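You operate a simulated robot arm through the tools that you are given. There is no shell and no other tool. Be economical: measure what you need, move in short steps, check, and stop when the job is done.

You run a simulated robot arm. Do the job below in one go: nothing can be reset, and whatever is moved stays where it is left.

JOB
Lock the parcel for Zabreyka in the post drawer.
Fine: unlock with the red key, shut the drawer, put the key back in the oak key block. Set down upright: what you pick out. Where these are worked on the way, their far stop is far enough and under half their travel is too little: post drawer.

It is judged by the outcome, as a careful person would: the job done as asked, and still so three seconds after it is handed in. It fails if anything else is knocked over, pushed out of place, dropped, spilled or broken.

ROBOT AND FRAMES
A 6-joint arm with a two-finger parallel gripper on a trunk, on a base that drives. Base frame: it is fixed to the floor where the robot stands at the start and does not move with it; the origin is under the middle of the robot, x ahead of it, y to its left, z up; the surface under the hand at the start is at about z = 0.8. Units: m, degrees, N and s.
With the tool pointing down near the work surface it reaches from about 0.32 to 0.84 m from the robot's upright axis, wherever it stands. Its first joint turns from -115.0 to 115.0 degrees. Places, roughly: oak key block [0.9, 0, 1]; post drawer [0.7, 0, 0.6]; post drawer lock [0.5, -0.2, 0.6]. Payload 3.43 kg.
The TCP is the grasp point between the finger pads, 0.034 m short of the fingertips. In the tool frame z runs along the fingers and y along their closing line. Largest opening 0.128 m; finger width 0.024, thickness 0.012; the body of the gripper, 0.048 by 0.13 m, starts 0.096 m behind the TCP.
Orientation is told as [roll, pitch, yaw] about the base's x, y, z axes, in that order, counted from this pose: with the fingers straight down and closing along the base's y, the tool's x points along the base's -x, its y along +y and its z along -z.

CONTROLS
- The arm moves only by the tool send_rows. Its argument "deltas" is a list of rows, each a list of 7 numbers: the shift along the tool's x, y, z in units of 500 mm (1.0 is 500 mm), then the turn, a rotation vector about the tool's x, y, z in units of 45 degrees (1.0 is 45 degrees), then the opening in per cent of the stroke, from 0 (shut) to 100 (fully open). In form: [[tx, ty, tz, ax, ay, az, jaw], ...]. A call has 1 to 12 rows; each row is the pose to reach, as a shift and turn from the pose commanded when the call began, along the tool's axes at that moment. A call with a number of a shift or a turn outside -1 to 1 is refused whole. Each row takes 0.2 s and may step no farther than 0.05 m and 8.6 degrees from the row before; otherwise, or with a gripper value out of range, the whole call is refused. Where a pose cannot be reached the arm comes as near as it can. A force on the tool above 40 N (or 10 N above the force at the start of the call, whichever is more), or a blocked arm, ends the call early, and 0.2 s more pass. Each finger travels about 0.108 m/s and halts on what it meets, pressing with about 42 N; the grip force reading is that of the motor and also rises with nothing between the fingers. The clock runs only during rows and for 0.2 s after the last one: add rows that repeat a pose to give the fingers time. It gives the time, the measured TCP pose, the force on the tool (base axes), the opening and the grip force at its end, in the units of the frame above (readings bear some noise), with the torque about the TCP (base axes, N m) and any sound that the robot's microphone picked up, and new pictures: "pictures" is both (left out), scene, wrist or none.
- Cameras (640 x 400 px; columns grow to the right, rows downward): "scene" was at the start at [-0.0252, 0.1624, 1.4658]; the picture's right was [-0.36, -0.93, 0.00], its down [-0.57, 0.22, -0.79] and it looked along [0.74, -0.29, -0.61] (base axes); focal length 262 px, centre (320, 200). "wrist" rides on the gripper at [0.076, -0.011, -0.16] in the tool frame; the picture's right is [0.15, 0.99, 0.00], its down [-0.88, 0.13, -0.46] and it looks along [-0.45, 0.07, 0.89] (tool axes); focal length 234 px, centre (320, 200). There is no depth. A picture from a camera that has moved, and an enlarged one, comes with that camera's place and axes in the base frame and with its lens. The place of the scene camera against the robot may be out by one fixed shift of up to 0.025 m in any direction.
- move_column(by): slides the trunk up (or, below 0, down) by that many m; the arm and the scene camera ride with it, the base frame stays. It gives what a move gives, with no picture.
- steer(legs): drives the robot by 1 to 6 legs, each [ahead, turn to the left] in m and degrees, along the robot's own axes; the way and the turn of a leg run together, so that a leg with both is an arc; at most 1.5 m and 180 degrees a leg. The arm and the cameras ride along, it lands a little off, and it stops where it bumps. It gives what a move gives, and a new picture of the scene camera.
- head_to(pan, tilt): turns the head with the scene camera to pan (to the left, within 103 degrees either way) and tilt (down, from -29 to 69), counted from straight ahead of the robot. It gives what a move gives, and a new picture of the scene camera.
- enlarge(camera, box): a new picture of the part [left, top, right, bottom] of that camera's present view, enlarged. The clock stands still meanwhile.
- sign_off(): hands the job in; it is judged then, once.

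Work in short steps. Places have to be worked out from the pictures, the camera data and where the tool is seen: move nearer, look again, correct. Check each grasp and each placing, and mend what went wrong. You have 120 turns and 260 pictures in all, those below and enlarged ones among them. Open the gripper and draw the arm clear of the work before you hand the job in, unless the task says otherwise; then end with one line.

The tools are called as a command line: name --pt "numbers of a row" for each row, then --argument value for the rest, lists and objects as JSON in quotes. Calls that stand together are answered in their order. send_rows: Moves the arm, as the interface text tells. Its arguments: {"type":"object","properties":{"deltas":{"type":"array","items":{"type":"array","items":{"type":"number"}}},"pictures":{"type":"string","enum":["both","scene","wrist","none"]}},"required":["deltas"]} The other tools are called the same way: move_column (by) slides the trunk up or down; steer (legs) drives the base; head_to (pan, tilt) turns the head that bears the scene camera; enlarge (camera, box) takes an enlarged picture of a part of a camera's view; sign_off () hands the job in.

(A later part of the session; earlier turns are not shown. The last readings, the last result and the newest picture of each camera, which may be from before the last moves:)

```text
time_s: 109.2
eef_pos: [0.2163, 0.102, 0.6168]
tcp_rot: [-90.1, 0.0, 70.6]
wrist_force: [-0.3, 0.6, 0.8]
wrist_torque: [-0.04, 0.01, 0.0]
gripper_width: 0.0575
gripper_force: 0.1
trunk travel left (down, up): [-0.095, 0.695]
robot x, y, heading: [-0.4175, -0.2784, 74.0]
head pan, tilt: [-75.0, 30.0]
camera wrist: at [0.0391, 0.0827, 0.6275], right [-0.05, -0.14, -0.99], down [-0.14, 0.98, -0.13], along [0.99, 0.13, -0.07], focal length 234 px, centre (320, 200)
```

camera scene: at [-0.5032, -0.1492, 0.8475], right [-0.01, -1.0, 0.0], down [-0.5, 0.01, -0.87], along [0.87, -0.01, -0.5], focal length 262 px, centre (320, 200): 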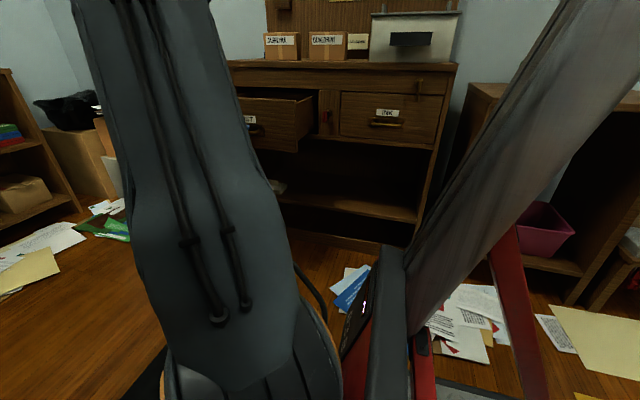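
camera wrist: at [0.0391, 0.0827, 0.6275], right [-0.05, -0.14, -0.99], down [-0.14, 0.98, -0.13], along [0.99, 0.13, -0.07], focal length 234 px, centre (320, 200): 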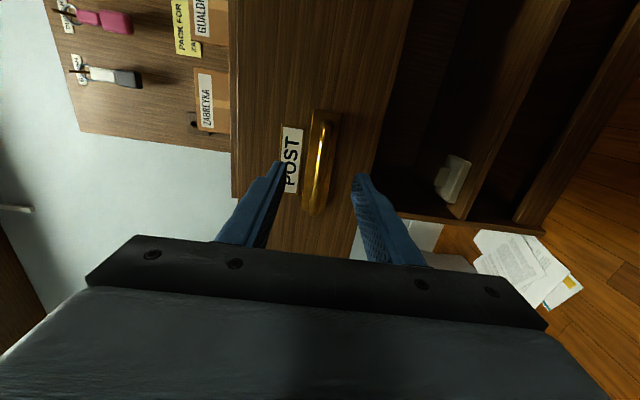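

Released cleanly. Raise the trunk and pitch the tool down.

move_column --by 0.4

send_rows --pt "0 0 0 -0.167 0 0 45" --pt "0 0 0 -0.333 0 0 45" --pt "0 0 0 -0.5 0 0 45" --pt "0 0 0 -0.667 0 0 45" --pt "0 0 0 -0.833 0 0 45" --pt "0 0 0 -1 0 0 45" --pictures "none"

send_rows --pt "0 0 0 -0.167 0 0 60" --pt "0 0 0 -0.333 0 0 60" --pt "0 0 0 -0.5 0 0 60" --pt "0 0 0 -0.667 0 0 60" --pt "0 0 0 -0.833 0 0 60" --pt "0 0 0 -1 0 0 60" --pictures "none"

move_column --by 0.25

```text
time_s: 113.1
eef_pos: [0.2178, 0.1023, 1.0163]
tcp_rot: [-90.1, 0.1, 70.5]
wrist_force: [-0.1, 0.2, -0.3]
wrist_torque: [0.02, -0.04, 0.02]
gripper_width: 0.0574
gripper_force: 0.1
trunk travel left (down, up): [-0.495, 0.295]
robot x, y, heading: [-0.4192, -0.2752, 74.1]
head pan, tilt: [-75.0, 30.0]
```

```text
time_s: 114.5
eef_pos: [0.2172, 0.1029, 1.0176]
tcp_rot: [-45.0, 0.0, 70.7]
wrist_force: [0.3, 0.2, -1.0]
wrist_torque: [0.01, -0.01, -0.01]
gripper_width: 0.0575
gripper_force: 0.1
trunk travel left (down, up): [-0.495, 0.295]
robot x, y, heading: [-0.4134, -0.2746, 74.1]
head pan, tilt: [-75.0, 30.0]
```

```text
time_s: 115.9
eef_pos: [0.2167, 0.1032, 1.0188]
tcp_rot: [0.0, -0.1, 70.7]
wrist_force: [-1.1, 0.2, 1.0]
wrist_torque: [-0.05, -0.09, -0.03]
gripper_width: 0.077
gripper_force: 0.1
trunk travel left (down, up): [-0.495, 0.295]
robot x, y, heading: [-0.4178, -0.2784, 74.3]
head pan, tilt: [-75.0, 30.0]
```

```text
time_s: 118.5
eef_pos: [0.2184, 0.1014, 1.266]
tcp_rot: [-0.1, 0.1, 70.6]
wrist_force: [-0.3, -0.7, 0.8]
wrist_torque: [-0.02, -0.05, 0.02]
gripper_width: 0.0764
gripper_force: 0.0
trunk travel left (down, up): [-0.745, 0.045]
robot x, y, heading: [-0.4167, -0.2794, 74.1]
head pan, tilt: [-75.0, 30.0]
```

Tool is down at z 1.27. Drive to stand in front of the POST drawer: aim for s≈-0.21, w≈0.12, facing the desk.

steer --legs '[[0, -13], [0.51, 0], [0, -78]]'

head_to --pan 0 --tilt 45

```text
time_s: 125.6
eef_pos: [0.1971, -0.47, 1.2684]
tcp_rot: [-0.1, 0.0, -20.1]
wrist_force: [0.1, 0.2, -0.5]
wrist_torque: [-0.01, -0.01, 0.01]
gripper_width: 0.0768
gripper_force: 0.1
trunk travel left (down, up): [-0.745, 0.045]
robot x, y, heading: [-0.1775, 0.1708, -16.9]
head pan, tilt: [-75.0, 30.0]
camera scene: at [-0.2284, 0.2935, 1.4976], right [-1.0, 0.03, 0.0], down [0.01, 0.5, -0.87], along [-0.02, -0.87, -0.5], focal length 262 px, centre (320, 200)
```

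scene: 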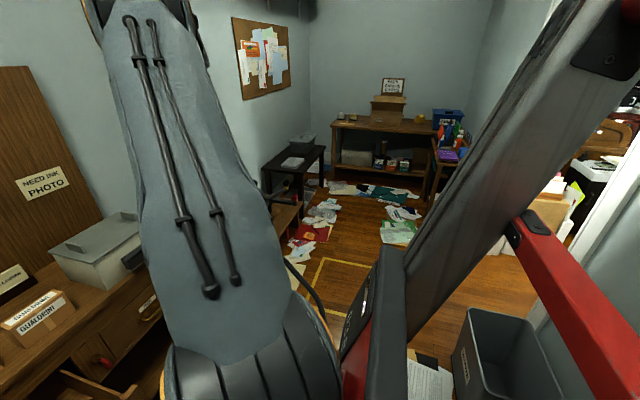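

```text
time_s: 127.1
eef_pos: [0.1979, -0.4693, 1.2668]
tcp_rot: [-0.1, -0.1, -20.1]
wrist_force: [0.6, -0.9, 0.4]
wrist_torque: [0.0, -0.01, 0.01]
gripper_width: 0.077
gripper_force: 0.0
trunk travel left (down, up): [-0.745, 0.045]
robot x, y, heading: [-0.1741, 0.1674, -16.5]
head pan, tilt: [0.0, 45.0]
camera scene: at [-0.1479, 0.3606, 1.475], right [-0.29, -0.96, 0.0], down [-0.68, 0.2, -0.71], along [0.68, -0.2, -0.71], focal length 262 px, centre (320, 200)
```

scene: 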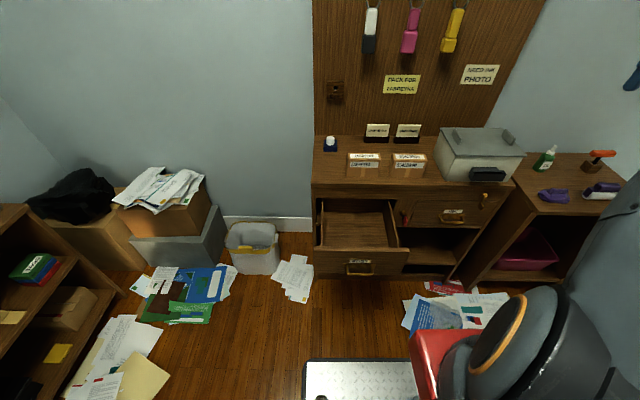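

Clear view of the open drawer. Enlarge parcels and drawer.

enlarge --camera "scene" --box '[300, 120, 460, 220]'

enlarge --camera "scene" --box '[300, 180, 460, 290]'

```text
4.00 times, centred on (380, 170) of scene
camera zoom: at [-0.1479, 0.3606, 1.475], right [-0.29, -0.96, 0.0], down [-0.68, 0.2, -0.71], along [0.68, -0.2, -0.71], focal length 1048 px, centre (80, 320)
```

zoom: 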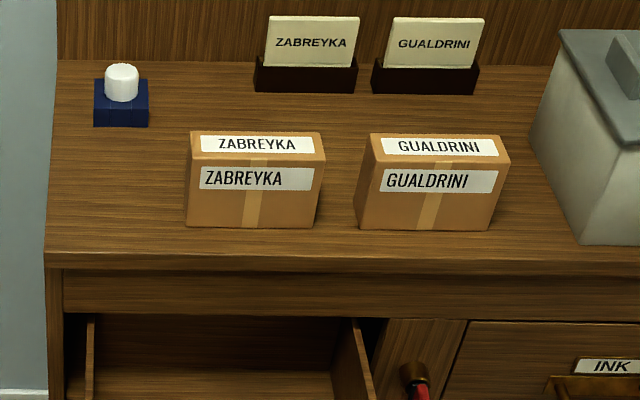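

```text
3.64 times, centred on (380, 235) of scene
camera zoom: at [-0.1479, 0.3606, 1.475], right [-0.29, -0.96, 0.0], down [-0.68, 0.2, -0.71], along [0.68, -0.2, -0.71], focal length 953 px, centre (102, 73)
```

zoom: 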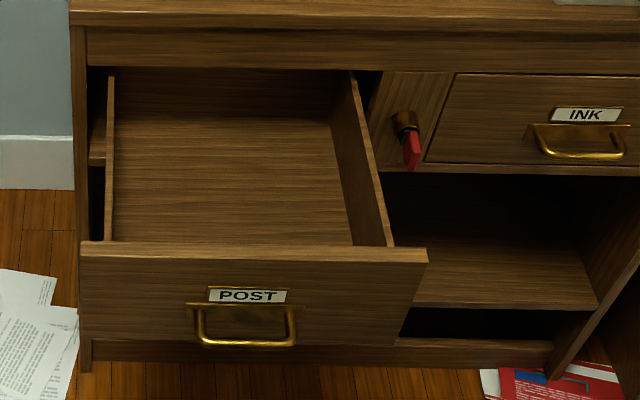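

Parcel is about 0.125 × 0.041 × 0.084, centre ≈ (0.597, -0.040), yaw ≈ -17°. Move toward above it while turning the tool so the fingers close across the thin depth.

send_rows --pt "-0.033 0.077 0.01 0 0 -0.143 70" --pt "-0.065 0.154 0.02 0 0 -0.286 70" --pt "-0.098 0.231 0.03 0 0 -0.429 70" --pt "-0.13 0.309 0.04 0 0 -0.571 70" --pt "-0.163 0.386 0.05 0 0 -0.714 70" --pt "-0.195 0.463 0.06 0 0 -0.857 70" --pt "-0.228 0.54 0.07 0 0 -1 70" --pictures "none"

```text
time_s: 128.7
eef_pos: [0.3957, -0.2555, 1.2316]
tcp_rot: [0.0, 0.1, 24.9]
wrist_force: [-0.6, 0.2, 0.6]
wrist_torque: [0.0, -0.03, 0.01]
gripper_width: 0.0894
gripper_force: 0.1
trunk travel left (down, up): [-0.745, 0.045]
robot x, y, heading: [-0.1757, 0.1626, -16.7]
head pan, tilt: [0.0, 45.0]
```

send_rows --pt "-0.068 0.028 0.038 0 0 -0.125 70" --pt "-0.137 0.056 0.075 0 0 -0.25 70" --pt "-0.205 0.083 0.113 0 0 -0.375 70" --pt "-0.273 0.111 0.15 0 0 -0.5 70" --pt "-0.341 0.139 0.188 0 0 -0.625 70" --pt "-0.41 0.167 0.225 0 0 -0.75 70" --pt "-0.478 0.194 0.263 0 0 -0.875 70" --pt "-0.546 0.222 0.3 0 0 -1 70" --pictures "both"

```text
time_s: 130.5
eef_pos: [0.5959, -0.0411, 1.084]
tcp_rot: [0.0, 0.1, 70.1]
wrist_force: [-0.2, -0.4, -0.1]
wrist_torque: [0.0, -0.05, 0.02]
gripper_width: 0.0895
gripper_force: 0.1
trunk travel left (down, up): [-0.745, 0.045]
robot x, y, heading: [-0.1738, 0.1687, -16.7]
head pan, tilt: [0.0, 45.0]
camera scene: at [-0.1483, 0.3606, 1.475], right [-0.29, -0.96, 0.0], down [-0.68, 0.2, -0.71], along [0.68, -0.2, -0.71], focal length 262 px, centre (320, 200)
camera wrist: at [0.5789, -0.1158, 1.2432], right [-0.98, 0.2, 0.0], down [0.18, 0.87, 0.45], along [0.09, 0.45, -0.89], focal length 234 px, centre (320, 200)
```

scene: 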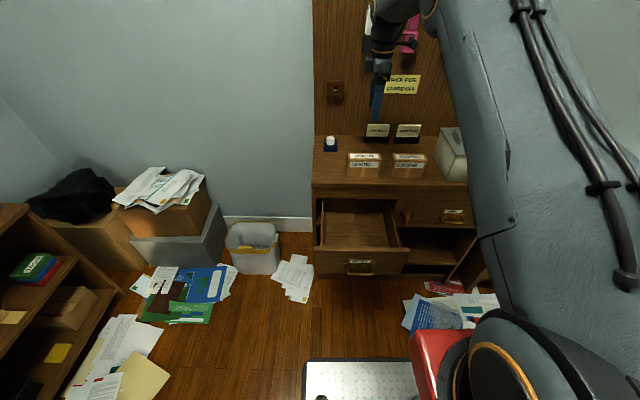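
wrist: 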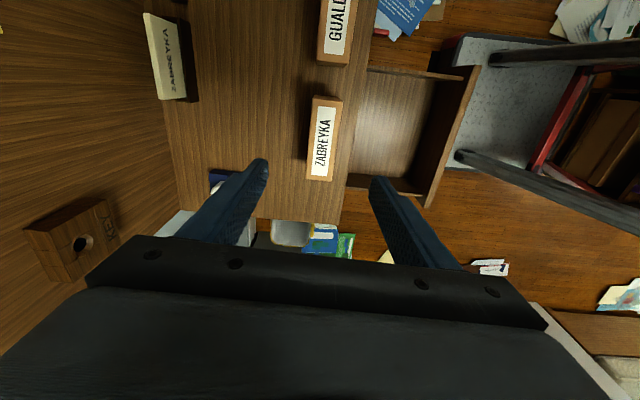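

Enlarge the parcel in the wrist view for precise centring.

enlarge --camera "wrist" --box '[270, 80, 390, 200]'

```text
3.33 times, centred on (330, 140) of wrist
camera zoom: at [0.5789, -0.1158, 1.2432], right [-0.98, 0.2, 0.0], down [0.18, 0.87, 0.45], along [0.09, 0.45, -0.89], focal length 781 px, centre (287, 400)
```

zoom: 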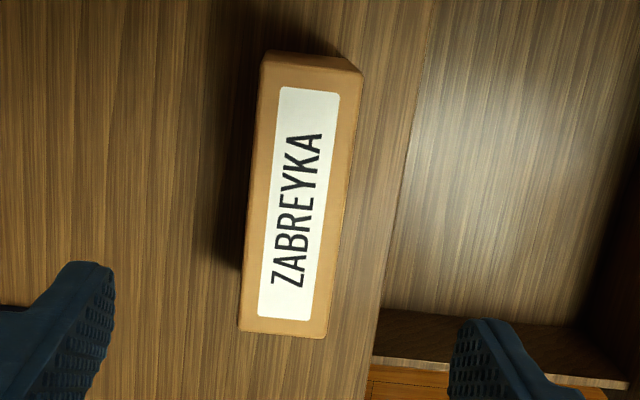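

Centre (0.591, -0.030), yaw -17.5°. Correct and descend to straddle the parcel.

send_rows --pt "-0.017 0.016 0.0 0 0 -0.058 70" --pt "-0.017 0.016 0.09 0 0 -0.058 70" --pt "-0.017 0.016 0.18 0 0 -0.058 70" --pt "-0.017 0.016 0.27 0 0 -0.058 70" --pt "-0.017 0.016 0.35 0 0 -0.058 70" --pt "-0.017 0.016 0.35 0 0 -0.058 70" --pictures "both"

```text
time_s: 131.9
eef_pos: [0.592, -0.0275, 0.9037]
tcp_rot: [0.1, 0.1, 72.6]
wrist_force: [-0.3, -0.9, 0.4]
wrist_torque: [-0.01, 0.04, -0.01]
gripper_width: 0.0895
gripper_force: 0.0
trunk travel left (down, up): [-0.745, 0.045]
robot x, y, heading: [-0.1725, 0.1714, -16.5]
head pan, tilt: [0.0, 45.0]
camera scene: at [-0.1478, 0.3608, 1.475], right [-0.29, -0.96, 0.0], down [-0.68, 0.2, -0.71], along [0.68, -0.2, -0.71], focal length 262 px, centre (320, 200)
camera wrist: at [0.5791, -0.1045, 1.0635], right [-0.99, 0.16, 0.0], down [0.14, 0.88, 0.45], along [0.07, 0.45, -0.89], focal length 234 px, centre (320, 200)
```

scene: 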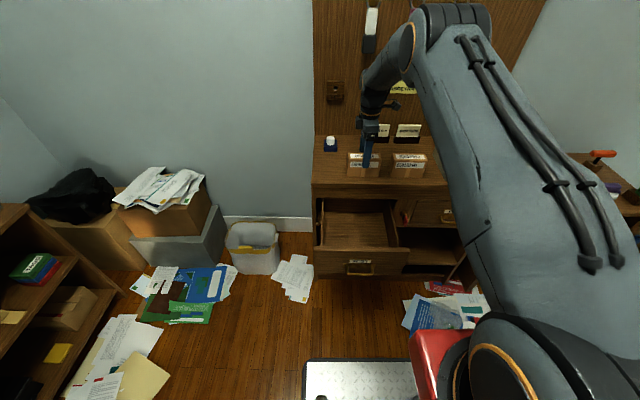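
wrist: 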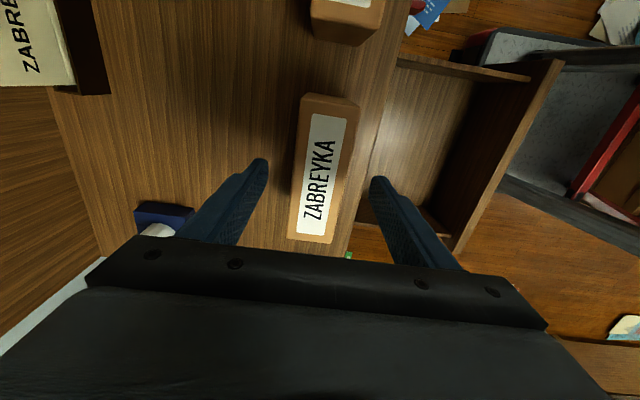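

Straddling well. Descend to z≈0.847 and close.

send_rows --pt "0 0 0.06 0 0 0 70" --pt "0 0 0.113 0 0 0 70" --pt "0 0 0.113 0 0 0 50" --pt "0 0 0.113 0 0 0 30" --pt "0 0 0.113 0 0 0 20" --pt "0 0 0.113 0 0 0 20" --pictures "wrist"

```text
time_s: 133.3
eef_pos: [0.5917, -0.0294, 0.8492]
tcp_rot: [0.0, 0.1, 72.6]
wrist_force: [0.8, 0.2, 0.4]
wrist_torque: [-0.09, -0.02, -0.04]
gripper_width: 0.0446
gripper_force: 42.0
trunk travel left (down, up): [-0.745, 0.045]
robot x, y, heading: [-0.1716, 0.1691, -16.6]
head pan, tilt: [0.0, 45.0]
camera wrist: at [0.5783, -0.1049, 1.0081], right [-0.99, 0.16, 0.0], down [0.14, 0.88, 0.45], along [0.07, 0.45, -0.89], focal length 234 px, centre (320, 200)
```

wrist: 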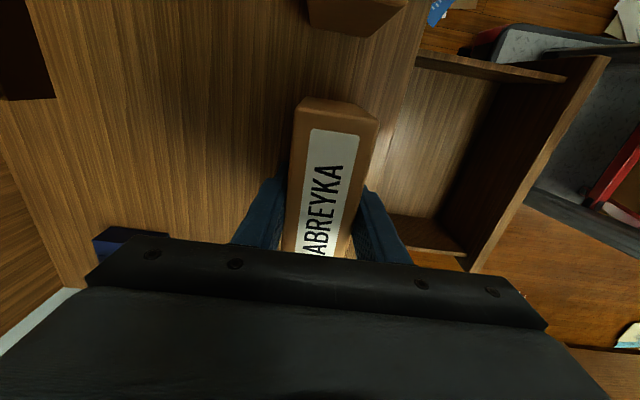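

Parcel gripped. Lift 8 cm and bring it back over the open drawer at (0.4235, 0.035).

send_rows --pt "0 0 -0.08 0 0 0 20" --pt "0 0 -0.16 0 0 0 20" --pt "-0.005 0.09 -0.16 0 0 0 20" --pt "-0.011 0.18 -0.16 0 0 0 20" --pt "-0.016 0.27 -0.16 0 0 0 20" --pt "-0.022 0.359 -0.16 0 0 0 20" --pt "-0.022 0.359 -0.16 0 0 0 20" --pictures "both"

```text
time_s: 134.9
eef_pos: [0.4254, 0.0353, 0.9296]
tcp_rot: [0.0, 0.1, 72.7]
wrist_force: [0.2, -0.2, -1.7]
wrist_torque: [-0.01, 0.03, 0.02]
gripper_width: 0.0446
gripper_force: 42.0
trunk travel left (down, up): [-0.745, 0.045]
robot x, y, heading: [-0.1731, 0.1688, -16.6]
head pan, tilt: [0.0, 45.0]
camera scene: at [-0.1478, 0.3608, 1.475], right [-0.29, -0.96, 0.0], down [-0.68, 0.2, -0.71], along [0.68, -0.2, -0.71], focal length 262 px, centre (320, 200)
camera wrist: at [0.412, -0.0403, 1.089], right [-0.99, 0.16, 0.0], down [0.14, 0.88, 0.45], along [0.07, 0.45, -0.89], focal length 234 px, centre (320, 200)
```

scene: 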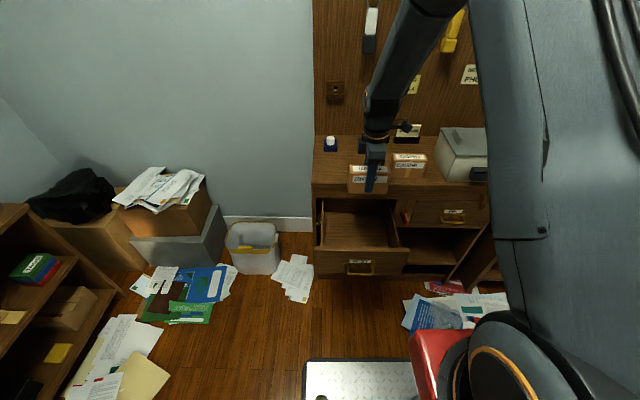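
wrist: 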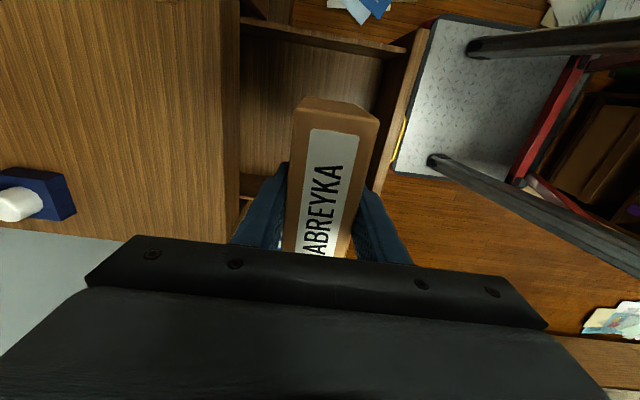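

Check the drawer walls relative to the parcel before lowering.

enlarge --camera "wrist" --box '[220, 0, 440, 250]'

enlarge --camera "scene" --box '[300, 150, 440, 290]'

```text
1.60 times, centred on (330, 125) of wrist
camera zoom: at [0.412, -0.0403, 1.089], right [-0.99, 0.16, 0.0], down [0.14, 0.88, 0.45], along [0.07, 0.45, -0.89], focal length 375 px, centre (304, 320)
```

zoom: 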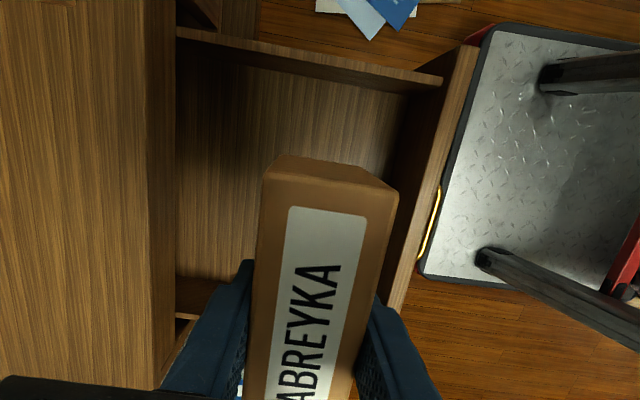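

```text
2.86 times, centred on (370, 220) of scene
camera zoom: at [-0.1478, 0.3608, 1.475], right [-0.29, -0.96, 0.0], down [-0.68, 0.2, -0.71], along [0.68, -0.2, -0.71], focal length 749 px, centre (177, 143)
```

zoom: 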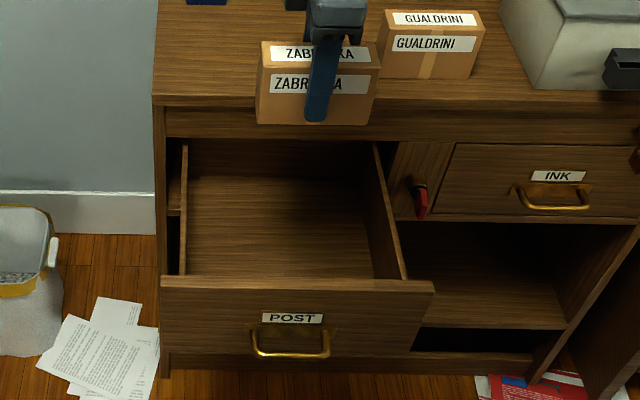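

Drawer interior spans s 0.275–0.50, w 0.02–0.29; the parcel is centred over it. Lower to z≈0.655.

send_rows --pt "0 0 0.08 0 0 0 20" --pt "0 0 0.16 0 0 0 20" --pt "0 0 0.24 0 0 0 20" --pt "0 0 0.32 0 0 0 20" --pt "0 0 0.4 0 0 0 20" --pt "0 0 0.48 0 0 0 20" --pt "0 0 0.545 0 0 0 20" --pictures "both"

```text
time_s: 136.5
eef_pos: [0.4248, 0.0365, 0.6557]
tcp_rot: [0.1, 0.1, 72.6]
wrist_force: [-0.5, 0.3, -1.6]
wrist_torque: [-0.01, 0.01, -0.01]
gripper_width: 0.0444
gripper_force: 41.9
trunk travel left (down, up): [-0.745, 0.045]
robot x, y, heading: [-0.1724, 0.1665, -16.6]
head pan, tilt: [0.0, 45.0]
camera scene: at [-0.1481, 0.3609, 1.475], right [-0.29, -0.96, 0.0], down [-0.68, 0.2, -0.71], along [0.68, -0.2, -0.71], focal length 262 px, centre (320, 200)
camera wrist: at [0.4123, -0.0396, 0.8154], right [-0.99, 0.16, 0.0], down [0.14, 0.88, 0.45], along [0.07, 0.45, -0.89], focal length 234 px, centre (320, 200)
```

scene: 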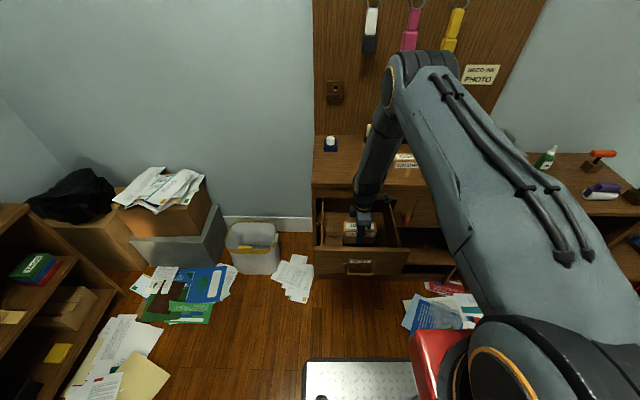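
wrist: 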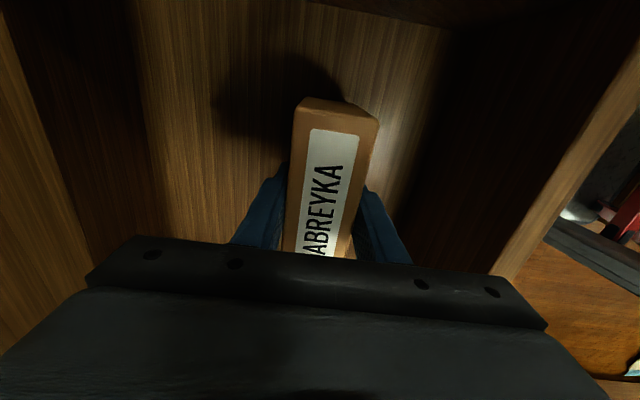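

Inside the drawer. Lower in small increments feeling for the floor.

send_rows --pt "0 0 0.016 0 0 0 20" --pt "0 0 0.032 0 0 0 20" --pt "0 0 0.042 0 0 0 20" --pictures "none"

```text
time_s: 137.3
eef_pos: [0.4249, 0.0363, 0.6361]
tcp_rot: [0.1, 0.2, 72.5]
wrist_force: [-0.9, 0.2, -1.2]
wrist_torque: [-0.01, -0.03, 0.02]
gripper_width: 0.0447
gripper_force: 42.2
trunk travel left (down, up): [-0.745, 0.045]
robot x, y, heading: [-0.1741, 0.1696, -16.5]
head pan, tilt: [0.0, 45.0]
```

send_rows --pt "0 0 0.008 0 0 0 20" --pt "0 0 0.016 0 0 0 20" --pt "0 0 0.022 0 0 0 20" --pictures "none"

```text
time_s: 138.1
eef_pos: [0.4247, 0.0351, 0.6266]
tcp_rot: [-0.1, 0.0, 72.6]
wrist_force: [-0.8, 0.7, 10.5]
wrist_torque: [-0.12, 0.24, -0.03]
gripper_width: 0.0448
gripper_force: 41.4
trunk travel left (down, up): [-0.745, 0.045]
robot x, y, heading: [-0.174, 0.1699, -16.5]
head pan, tilt: [0.0, 45.0]
```

Contact with the drawer floor (10 N). Open and lift out.

send_rows --pt "0 0 -0.002 0 0 0 40" --pt "0 0 -0.002 0 0 0 52" --pt "0 0 -0.002 0 0 0 52" --pt "0 0 -0.08 0 0 0 52" --pt "0 0 -0.16 0 0 0 52" --pt "0 0 -0.25 0 0 0 52" --pt "0 0 -0.34 0 0 0 52" --pt "0 0 -0.43 0 0 0 52" --pt "0 0 -0.52 0 0 0 52" --pt "0 0 -0.61 0 0 0 52" --pictures "both"

```text
time_s: 140.3
eef_pos: [0.4245, 0.0364, 0.9282]
tcp_rot: [0.0, 0.1, 72.5]
wrist_force: [-0.3, 0.7, -0.3]
wrist_torque: [0.02, 0.0, 0.03]
gripper_width: 0.0665
gripper_force: 0.1
trunk travel left (down, up): [-0.745, 0.045]
robot x, y, heading: [-0.1733, 0.1681, -16.6]
head pan, tilt: [0.0, 45.0]
camera scene: at [-0.1474, 0.3607, 1.475], right [-0.29, -0.96, 0.0], down [-0.68, 0.2, -0.71], along [0.68, -0.2, -0.71], focal length 262 px, centre (320, 200)
camera wrist: at [0.412, -0.0393, 1.087], right [-0.99, 0.16, 0.0], down [0.14, 0.88, 0.45], along [0.07, 0.45, -0.89], focal length 234 px, centre (320, 200)
```

scene: 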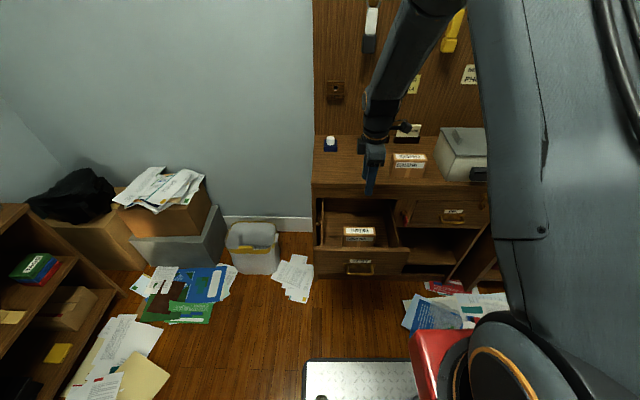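
wrist: 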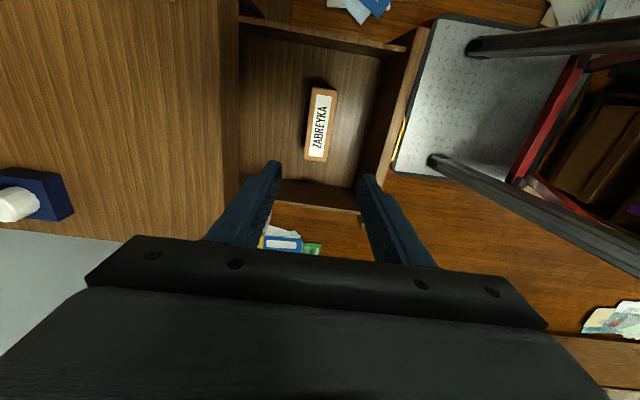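

Parcel stands upright in the drawer. Next, retract the arm up and to the right, unrolling the tool yaw, before re-taking the sideways stance.

send_rows --pt "0.079 0.009 -0.036 0 0 0.143 52" --pt "0.157 0.017 -0.071 0 0 0.286 52" --pt "0.236 0.026 -0.107 0 0 0.429 45" --pt "0.315 0.035 -0.143 0 0 0.571 30" --pt "0.394 0.044 -0.179 0 0 0.714 20" --pt "0.472 0.052 -0.214 0 0 0.857 10" --pt "0.551 0.061 -0.25 0 0 1 0" --pictures "none"

```text
time_s: 141.9
eef_pos: [0.3117, -0.218, 1.0546]
tcp_rot: [-0.1, 0.2, 27.4]
wrist_force: [1.1, 0.4, -0.2]
wrist_torque: [0.0, 0.04, -0.01]
gripper_width: 0.0
gripper_force: 33.4
trunk travel left (down, up): [-0.745, 0.045]
robot x, y, heading: [-0.1746, 0.1716, -16.8]
head pan, tilt: [0.0, 45.0]
```

send_rows --pt "0.061 -0.05 -0.041 0 0 0.143 0" --pt "0.123 -0.099 -0.083 0 0 0.286 0" --pt "0.184 -0.149 -0.124 0 0 0.429 0" --pt "0.246 -0.198 -0.166 0 0 0.571 0" --pt "0.307 -0.248 -0.207 0 0 0.714 0" --pt "0.369 -0.297 -0.249 0 0 0.857 0" --pt "0.43 -0.347 -0.29 0 0 1 0" --pictures "none"

steer --legs '[[0, 78], [-0.51, 0], [0, 13]]'

```text
time_s: 143.5
eef_pos: [0.2018, -0.4699, 1.201]
tcp_rot: [-0.1, 0.1, -17.5]
wrist_force: [0.3, 0.3, -0.3]
wrist_torque: [-0.02, 0.0, -0.02]
gripper_width: 0.0
gripper_force: 33.2
trunk travel left (down, up): [-0.745, 0.045]
robot x, y, heading: [-0.1721, 0.1673, -16.4]
head pan, tilt: [0.0, 45.0]
```

```text
time_s: 150.6
eef_pos: [0.2146, 0.0985, 1.2016]
tcp_rot: [-0.1, -0.1, 72.3]
wrist_force: [0.3, 0.1, 0.7]
wrist_torque: [-0.05, -0.03, 0.0]
gripper_width: 0.0
gripper_force: 33.1
trunk travel left (down, up): [-0.745, 0.045]
robot x, y, heading: [-0.4256, -0.2719, 73.3]
head pan, tilt: [0.0, 45.0]
camera scene: at [-0.6293, -0.2394, 1.475], right [0.96, -0.29, 0.0], down [-0.2, -0.68, -0.71], along [0.2, 0.68, -0.71], focal length 262 px, centre (320, 200)
```

scene: 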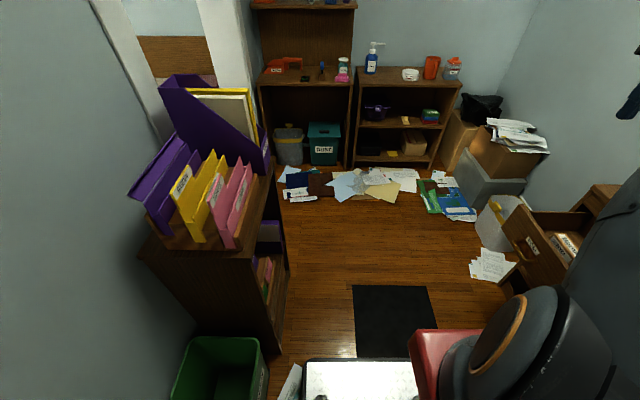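

Same stance reached. Lower the trunk 0.2 and pitch the tool back to horizontal.

move_column --by -0.2

send_rows --pt "0 0 0 0.167 0 0 0" --pt "0 0 0 0.333 0 0 0" --pt "0 0 0 0.5 0 0 0" --pt "0 0 0 0.667 0 0 0" --pt "0 0 0 0.833 0 0 0" --pt "0 0 0 1 0 0 0" --pictures "none"

send_rows --pt "0 0 0 0.167 0 0 0" --pt "0 0 0 0.333 0 0 0" --pt "0 0 0 0.5 0 0 0" --pt "0 0 0 0.667 0 0 0" --pt "0 0 0 0.833 0 0 0" --pt "0 0 0 1 0 0 0" --pictures "none"

```text
time_s: 152.8
eef_pos: [0.2143, 0.0982, 1.0003]
tcp_rot: [0.0, 0.0, 72.5]
wrist_force: [-0.7, 0.2, 0.0]
wrist_torque: [-0.05, 0.0, 0.04]
gripper_width: 0.0
gripper_force: 33.0
trunk travel left (down, up): [-0.545, 0.245]
robot x, y, heading: [-0.427, -0.2755, 73.0]
head pan, tilt: [0.0, 45.0]
```

```text
time_s: 154.2
eef_pos: [0.214, 0.1, 1.0019]
tcp_rot: [-45.0, 0.0, 72.4]
wrist_force: [0.2, -0.7, -0.2]
wrist_torque: [0.01, 0.01, 0.04]
gripper_width: 0.0001
gripper_force: 33.1
trunk travel left (down, up): [-0.545, 0.245]
robot x, y, heading: [-0.4263, -0.2743, 73.2]
head pan, tilt: [0.0, 45.0]
```

```text
time_s: 155.6
eef_pos: [0.213, 0.0989, 1.0019]
tcp_rot: [-90.2, 0.0, 72.3]
wrist_force: [-0.8, -0.8, -0.5]
wrist_torque: [-0.01, 0.03, 0.0]
gripper_width: 0.0001
gripper_force: 32.8
trunk travel left (down, up): [-0.545, 0.245]
robot x, y, heading: [-0.4305, -0.2765, 73.1]
head pan, tilt: [0.0, 45.0]
```

Horizontal. Lower the trunk to bring the closed fingers to z≈0.69, above the handle and label.

move_column --by -0.31

enlarge --camera "wrist" --box '[0, 0, 640, 400]'

```text
time_s: 158.7
eef_pos: [0.2136, 0.0987, 0.6908]
tcp_rot: [-90.1, 0.0, 72.5]
wrist_force: [0.4, 0.3, -0.4]
wrist_torque: [-0.03, 0.04, 0.01]
gripper_width: 0.0002
gripper_force: 33.1
trunk travel left (down, up): [-0.235, 0.555]
robot x, y, heading: [-0.4245, -0.2724, 73.3]
head pan, tilt: [0.0, 45.0]
```

```text
1.00 times, centred on (320, 200) of wrist (not enlarged: the box is as wide or as high as the picture)
camera zoom: at [0.0371, 0.0742, 0.7019], right [-0.04, -0.14, -0.99], down [-0.17, 0.98, -0.13], along [0.98, 0.16, -0.07], focal length 234 px, centre (320, 200)
```

zoom: 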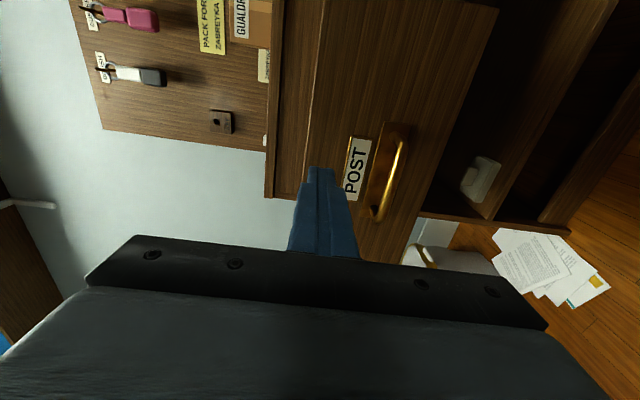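

Lower 8 mm and push the drawer in along its axis, 0.27 m first.

send_rows --pt "0 0.016 0.04 0 0 0 0" --pt "0 0.016 0.09 0 0 0 0" --pt "0 0.016 0.14 0 0 0 0" --pt "0 0.016 0.2 0 0 0 0" --pt "0 0.016 0.26 0 0 0 0" --pt "0 0.016 0.32 0 0 0 0" --pt "0 0.016 0.38 0 0 0 0" --pt "0 0.016 0.44 0 0 0 0" --pt "0 0.016 0.5 0 0 0 0" --pt "0 0.016 0.54 0 0 0 0" --pictures "wrist"

```text
time_s: 160.8
eef_pos: [0.4706, 0.0168, 0.683]
tcp_rot: [-90.1, 0.1, 72.4]
wrist_force: [0.3, -0.5, 0.3]
wrist_torque: [0.0, 0.02, 0.01]
gripper_width: 0.0002
gripper_force: 33.1
trunk travel left (down, up): [-0.235, 0.555]
robot x, y, heading: [-0.4287, -0.276, 73.3]
head pan, tilt: [0.0, 45.0]
camera wrist: at [0.2949, -0.0072, 0.6933], right [-0.04, -0.14, -0.99], down [-0.17, 0.98, -0.13], along [0.98, 0.16, -0.07], focal length 234 px, centre (320, 200)
```

wrist: 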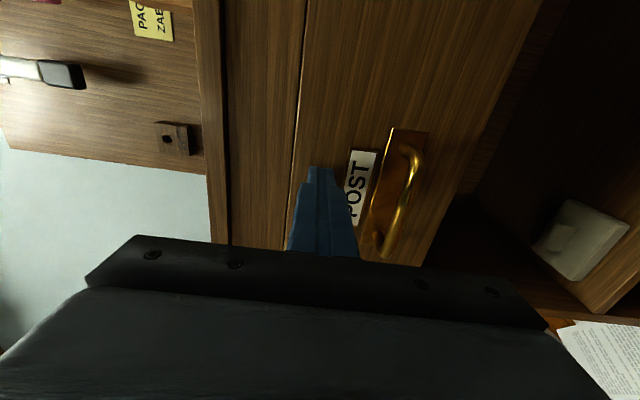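

Drawer moves freely. Continue pushing in small steps until it stops.

send_rows --pt "0 0 0.02 0 0 0 0" --pt "0 0 0.04 0 0 0 0" --pt "0 0 0.06 0 0 0 0" --pt "0 0 0.08 0 0 0 0" --pt "0 0 0.09 0 0 0 0" --pictures "wrist"

```text
time_s: 162.1
eef_pos: [0.5097, 0.0052, 0.6833]
tcp_rot: [-90.1, 0.1, 72.2]
wrist_force: [-18.7, -1.3, 5.6]
wrist_torque: [-0.15, -0.15, -0.41]
gripper_width: 0.0
gripper_force: 33.1
trunk travel left (down, up): [-0.235, 0.555]
robot x, y, heading: [-0.4255, -0.2767, 73.2]
head pan, tilt: [0.0, 45.0]
stopped in row 5: the force on the tool passed its limit at 49 N (the readings are from after the stop); the commanded pose is now the measured one
camera wrist: at [0.3346, -0.0194, 0.6941], right [-0.04, -0.14, -0.99], down [-0.17, 0.98, -0.13], along [0.99, 0.16, -0.07], focal length 234 px, centre (320, 200)
```

wrist: 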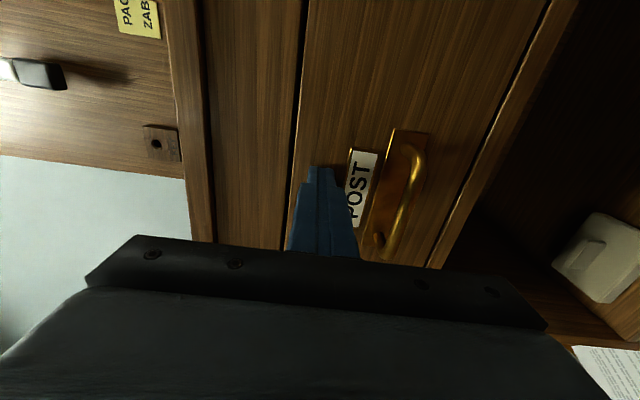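

Drawer shut (stopped at 49 N, front flush). Retreat and return to the key, opening the fingers.

send_rows --pt "0 0 -0.09 0 0 0 0" --pt "0 0.03 -0.18 0 0 0 20" --pt "0 0.06 -0.27 0 0 0 45" --pt "0.08 0.07 -0.272 0 0.008 0 47" --pt "0.16 0.08 -0.273 0 0.016 0 47" --pt "0.24 0.09 -0.274 0 0.024 0 47" --pt "0.32 0.1 -0.275 0 0.032 0 47" --pt "0.402 0.1 -0.276 0 0.038 0 47" --pt "0.402 0.1 -0.276 0 0.038 0 47" --pictures "wrist"

enlarge --camera "wrist" --box '[240, 80, 400, 200]'

```text
time_s: 164.1
eef_pos: [0.3194, -0.1455, 0.632]
tcp_rot: [-89.9, 0.1, 70.5]
wrist_force: [0.0, -0.2, -0.2]
wrist_torque: [0.01, 0.01, 0.0]
gripper_width: 0.0603
gripper_force: 0.0
trunk travel left (down, up): [-0.235, 0.555]
robot x, y, heading: [-0.4278, -0.2775, 73.0]
head pan, tilt: [0.0, 45.0]
camera wrist: at [0.1425, -0.1641, 0.643], right [-0.05, -0.14, -0.99], down [-0.14, 0.98, -0.13], along [0.99, 0.13, -0.07], focal length 234 px, centre (320, 200)
```

wrist: 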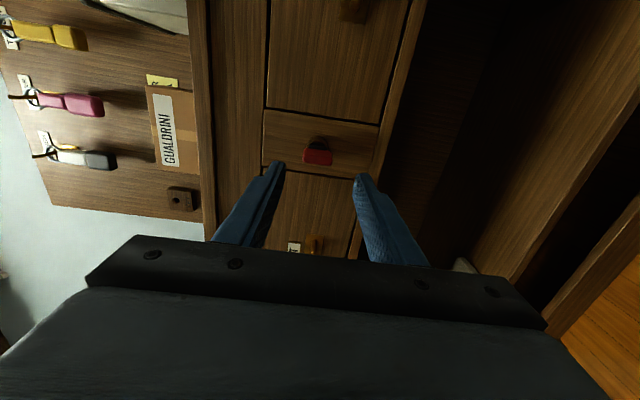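

```text
3.33 times, centred on (320, 140) of wrist
camera zoom: at [0.1425, -0.1641, 0.643], right [-0.05, -0.14, -0.99], down [-0.14, 0.98, -0.13], along [0.99, 0.13, -0.07], focal length 781 px, centre (320, 400)
```

zoom: 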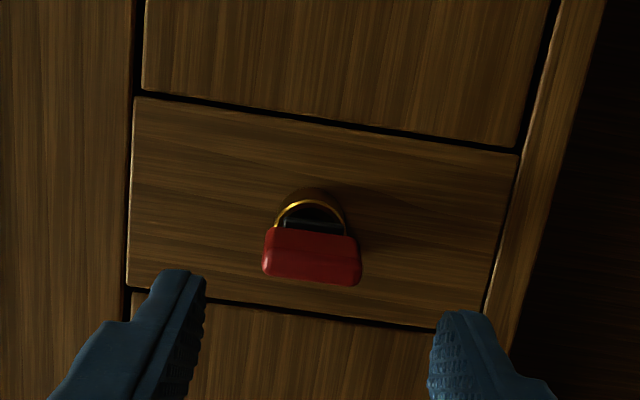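

Approach to the recorded grasp pose and close on the bow.

send_rows --pt "-0.01 -0.002 0.06 0 0 0 47" --pt "-0.01 -0.002 0.13 0 0 0 47" --pt "-0.01 -0.002 0.193 0 0 0 47" --pt "-0.01 -0.002 0.193 0 0 0 47" --pictures "none"

enlarge --camera "wrist" --box '[240, 100, 400, 220]'

```text
time_s: 165.1
eef_pos: [0.4148, -0.1721, 0.633]
tcp_rot: [-89.8, 0.1, 70.7]
wrist_force: [0.2, 0.1, 0.4]
wrist_torque: [0.0, -0.03, 0.0]
gripper_width: 0.0605
gripper_force: 0.1
trunk travel left (down, up): [-0.235, 0.555]
robot x, y, heading: [-0.4284, -0.2771, 73.1]
head pan, tilt: [0.0, 45.0]
```

```text
3.33 times, centred on (320, 160) of wrist
camera zoom: at [0.2371, -0.191, 0.6438], right [-0.05, -0.14, -0.99], down [-0.14, 0.98, -0.13], along [0.99, 0.13, -0.07], focal length 781 px, centre (320, 333)
```

zoom: 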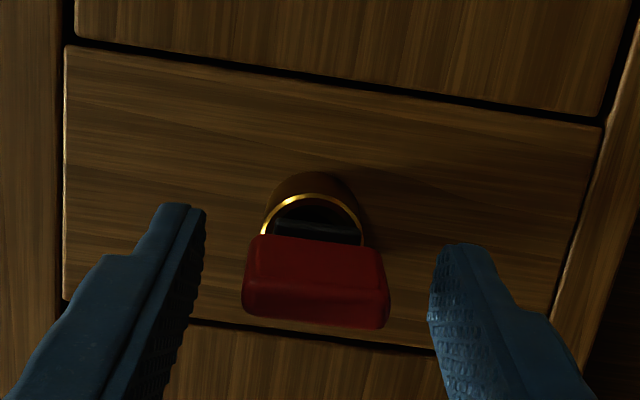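

Same view as before. Close and turn back clockwise 45°.

send_rows --pt "0 0 -0.003 0 0 0 20" --pt "0 0 -0.003 0 0 0 0" --pt "0 0 -0.003 0 0 0 0" --pt "0 0 -0.003 0 0 0 0" --pictures "none"

send_rows --pt "0 0 0 0 0 0.17 0" --pt "0 0 0 0 0 0.34 0" --pt "0 0 0 0 0 0.51 0" --pt "0 0 0 0 0 0.68 0" --pt "0 0 0 0 0 0.85 0" --pt "0 0 0 0 0 1 0" --pictures "none"

```text
time_s: 166.1
eef_pos: [0.4124, -0.1716, 0.6329]
tcp_rot: [-90.0, 0.1, 70.7]
wrist_force: [9.6, -0.3, 5.3]
wrist_torque: [-0.11, -0.28, 0.12]
gripper_width: 0.0347
gripper_force: 42.0
trunk travel left (down, up): [-0.235, 0.555]
robot x, y, heading: [-0.4275, -0.2737, 73.3]
head pan, tilt: [0.0, 45.0]
```

```text
time_s: 167.5
eef_pos: [0.4101, -0.1706, 0.6336]
tcp_rot: [-89.7, -45.0, 70.5]
wrist_force: [3.3, 3.1, 2.7]
wrist_torque: [-0.07, -0.17, 0.25]
gripper_width: 0.0346
gripper_force: 41.6
trunk travel left (down, up): [-0.235, 0.555]
robot x, y, heading: [-0.4251, -0.2744, 73.0]
head pan, tilt: [0.0, 45.0]
```

Smooth. Turn the remaining 45° back to level (locked position).

send_rows --pt "0 0 0 0 0 0.17 0" --pt "0 0 0 0 0 0.34 0" --pt "0 0 0 0 0 0.51 0" --pt "0 0 0 0 0 0.68 0" --pt "0 0 0 0 0 0.85 0" --pt "0 0 0 0 0 1 0" --pictures "wrist"

```text
time_s: 168.9
eef_pos: [0.4105, -0.17, 0.6342]
tcp_rot: [-36.9, -89.8, 17.8]
wrist_force: [3.3, 14.1, 0.5]
wrist_torque: [-0.05, -0.05, 0.8]
gripper_width: 0.0344
gripper_force: 41.9
trunk travel left (down, up): [-0.235, 0.555]
robot x, y, heading: [-0.4262, -0.2772, 73.4]
head pan, tilt: [0.0, 45.0]
camera wrist: at [0.2551, -0.129, 0.557], right [0.33, 0.93, -0.15], down [-0.39, 0.27, 0.88], along [0.86, -0.23, 0.45], focal length 234 px, centre (320, 200)
```

wrist: 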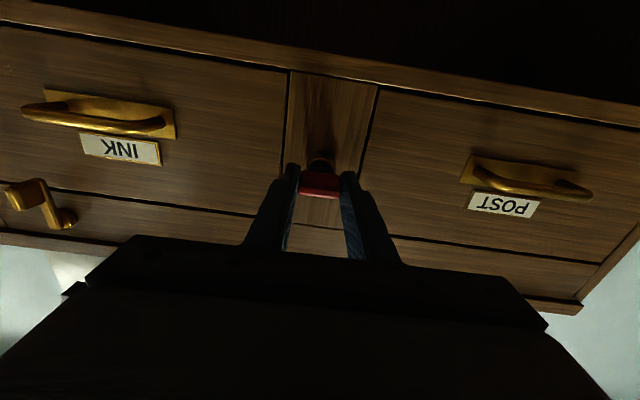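

Level again. Nudge 4° past to be sure the lock is home, return to level, and relieve the side load.

send_rows --pt "0 0.002 0 0 0 0.05 0" --pt "0 0.002 0 0 0 0.09 0" --pt "0 0.002 0 0 0 0.05 0" --pt "0 0.002 0 0 0 0 0" --pt "0 0.002 0 0 0 0 0" --pictures "none"

```text
time_s: 170.1
eef_pos: [0.4118, -0.1695, 0.6332]
tcp_rot: [-72.3, -89.9, 53.0]
wrist_force: [5.5, 12.9, 1.2]
wrist_torque: [-0.03, -0.05, 0.82]
gripper_width: 0.0348
gripper_force: 42.5
trunk travel left (down, up): [-0.235, 0.555]
robot x, y, heading: [-0.4245, -0.274, 73.2]
head pan, tilt: [0.0, 45.0]
```

Withdraw the key straight back.

send_rows --pt "0 0 -0.02 0 0 0 0" --pt "0 0 -0.05 0 0 0 0" --pt "0 0 -0.09 0 0 0 0" --pt "0 0 -0.14 0 0 0 0" --pt "0 0 -0.18 0 0 0 0" --pictures "none"

enlarge --camera "wrist" --box '[260, 70, 400, 210]'

```text
time_s: 171.3
eef_pos: [0.3266, -0.1412, 0.634]
tcp_rot: [-67.0, -89.9, 47.5]
wrist_force: [-0.6, -0.1, 0.1]
wrist_torque: [0.0, -0.02, 0.0]
gripper_width: 0.0346
gripper_force: 42.0
trunk travel left (down, up): [-0.235, 0.555]
robot x, y, heading: [-0.4284, -0.2751, 73.4]
head pan, tilt: [0.0, 45.0]
```

```text
2.86 times, centred on (330, 140) of wrist
camera zoom: at [0.1706, -0.0989, 0.5579], right [0.33, 0.93, -0.15], down [-0.38, 0.28, 0.88], along [0.86, -0.23, 0.45], focal length 669 px, centre (291, 371)
```

zoom: 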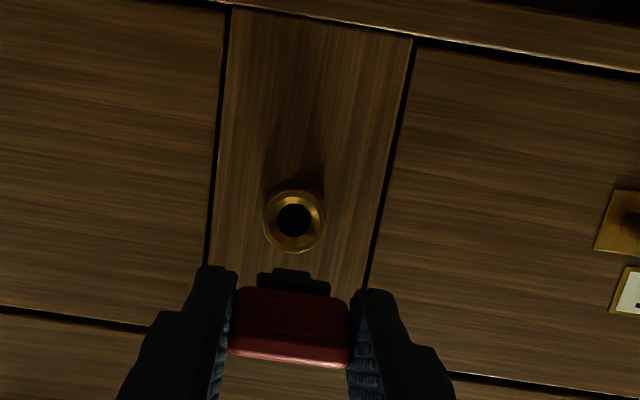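

Key is out, held as before. Raise the trunk and drive so the block comes within reach (keeping the base mostly sideways).

move_column --by 0.4

move_column --by 0.1

steer --legs '[[0, -19], [0.38, 0]]'

head_to --pan -65 --tilt 30

```text
time_s: 175.1
eef_pos: [0.3272, -0.1404, 1.0333]
tcp_rot: [-61.3, -89.8, 41.9]
wrist_force: [0.2, 0.4, 0.4]
wrist_torque: [-0.01, 0.01, -0.03]
gripper_width: 0.0347
gripper_force: 41.9
trunk travel left (down, up): [-0.635, 0.155]
robot x, y, heading: [-0.4283, -0.273, 73.4]
head pan, tilt: [0.0, 45.0]
```

```text
time_s: 176.4
eef_pos: [0.327, -0.1402, 1.1328]
tcp_rot: [-58.9, -89.8, 39.6]
wrist_force: [-0.5, -0.4, -1.0]
wrist_torque: [0.01, 0.0, 0.04]
gripper_width: 0.035
gripper_force: 42.0
trunk travel left (down, up): [-0.735, 0.055]
robot x, y, heading: [-0.427, -0.2735, 73.3]
head pan, tilt: [0.0, 45.0]
```

```text
time_s: 179.9
eef_pos: [0.5494, -0.0764, 1.1338]
tcp_rot: [-62.3, -89.8, 24.5]
wrist_force: [-0.4, -0.5, -0.3]
wrist_torque: [0.0, 0.01, -0.02]
gripper_width: 0.0347
gripper_force: 42.0
trunk travel left (down, up): [-0.735, 0.055]
robot x, y, heading: [-0.208, 0.0348, 55.0]
head pan, tilt: [0.0, 45.0]
camera scene: at [-0.3864, 0.1322, 1.465], right [0.82, -0.58, 0.0], down [-0.41, -0.58, -0.71], along [0.41, 0.58, -0.71], focal length 262 px, centre (320, 200)
```

scene: 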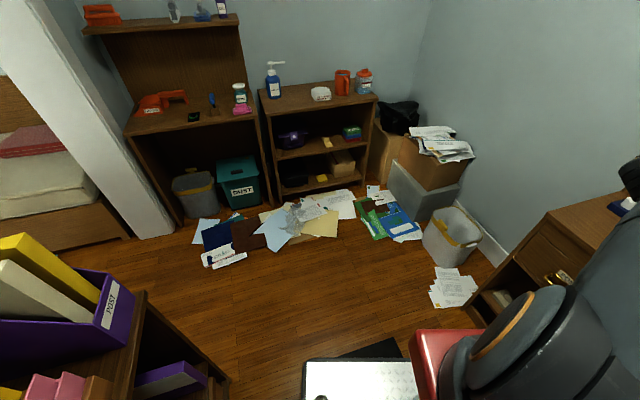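

```text
time_s: 181.2
eef_pos: [0.5488, -0.0769, 1.1349]
tcp_rot: [-62.8, -89.9, 24.8]
wrist_force: [0.5, 0.0, -0.2]
wrist_torque: [0.01, 0.0, 0.06]
gripper_width: 0.0347
gripper_force: 42.5
trunk travel left (down, up): [-0.735, 0.055]
robot x, y, heading: [-0.2101, 0.0348, 54.6]
head pan, tilt: [-65.0, 30.0]
camera scene: at [-0.3443, 0.0498, 1.4876], right [-0.18, -0.98, 0.0], down [-0.49, 0.09, -0.87], along [0.85, -0.15, -0.5], focal length 262 px, centre (320, 200)
```

scene: 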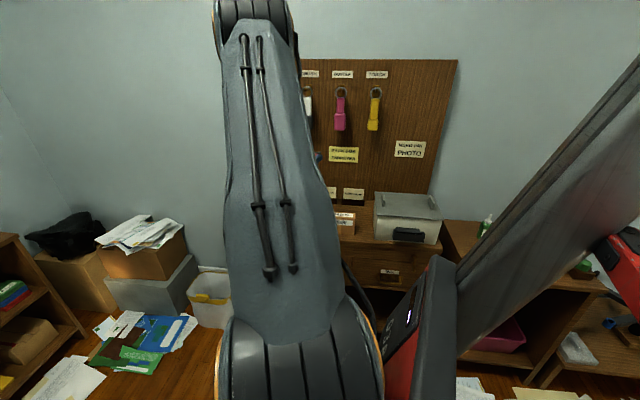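

Move to the pre-insert line 14 cm in front of the block, restoring yaw -17°.

send_rows --pt "0.036 0.064 0.014 -0.078 0 0 0" --pt "0.071 0.127 0.028 -0.156 0 0 0" --pt "0.107 0.19 0.043 -0.233 0 0 0" --pt "0.143 0.254 0.057 -0.311 0 0 0" --pt "0.178 0.317 0.071 -0.389 0 0 0" --pt "0.214 0.381 0.085 -0.467 0 0 0" --pt "0.214 0.381 0.085 -0.467 0 0 0" --pictures "none"

enlarge --camera "wrist" --box '[270, 95, 390, 205]'

```text
time_s: 182.8
eef_pos: [0.6994, 0.0456, 1.0283]
tcp_rot: [-42.4, -89.8, 25.4]
wrist_force: [0.6, -0.3, -0.5]
wrist_torque: [0.01, 0.03, -0.03]
gripper_width: 0.0347
gripper_force: 42.1
trunk travel left (down, up): [-0.735, 0.055]
robot x, y, heading: [-0.2089, 0.0338, 54.5]
head pan, tilt: [-65.0, 30.0]
```

```text
3.64 times, centred on (330, 150) of wrist
camera zoom: at [0.5418, 0.0807, 0.9519], right [0.29, 0.95, -0.15], down [-0.4, 0.26, 0.88], along [0.87, -0.19, 0.45], focal length 852 px, centre (284, 382)
```

zoom: 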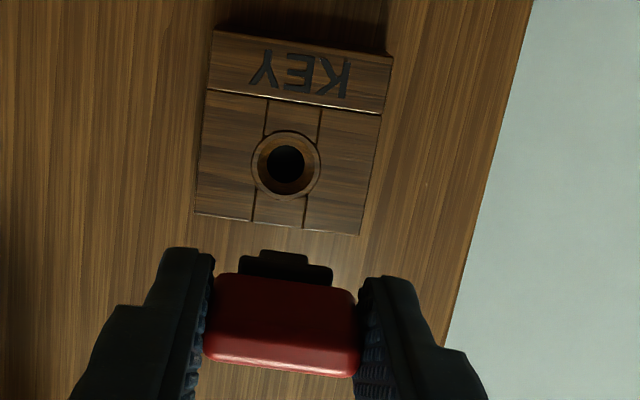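

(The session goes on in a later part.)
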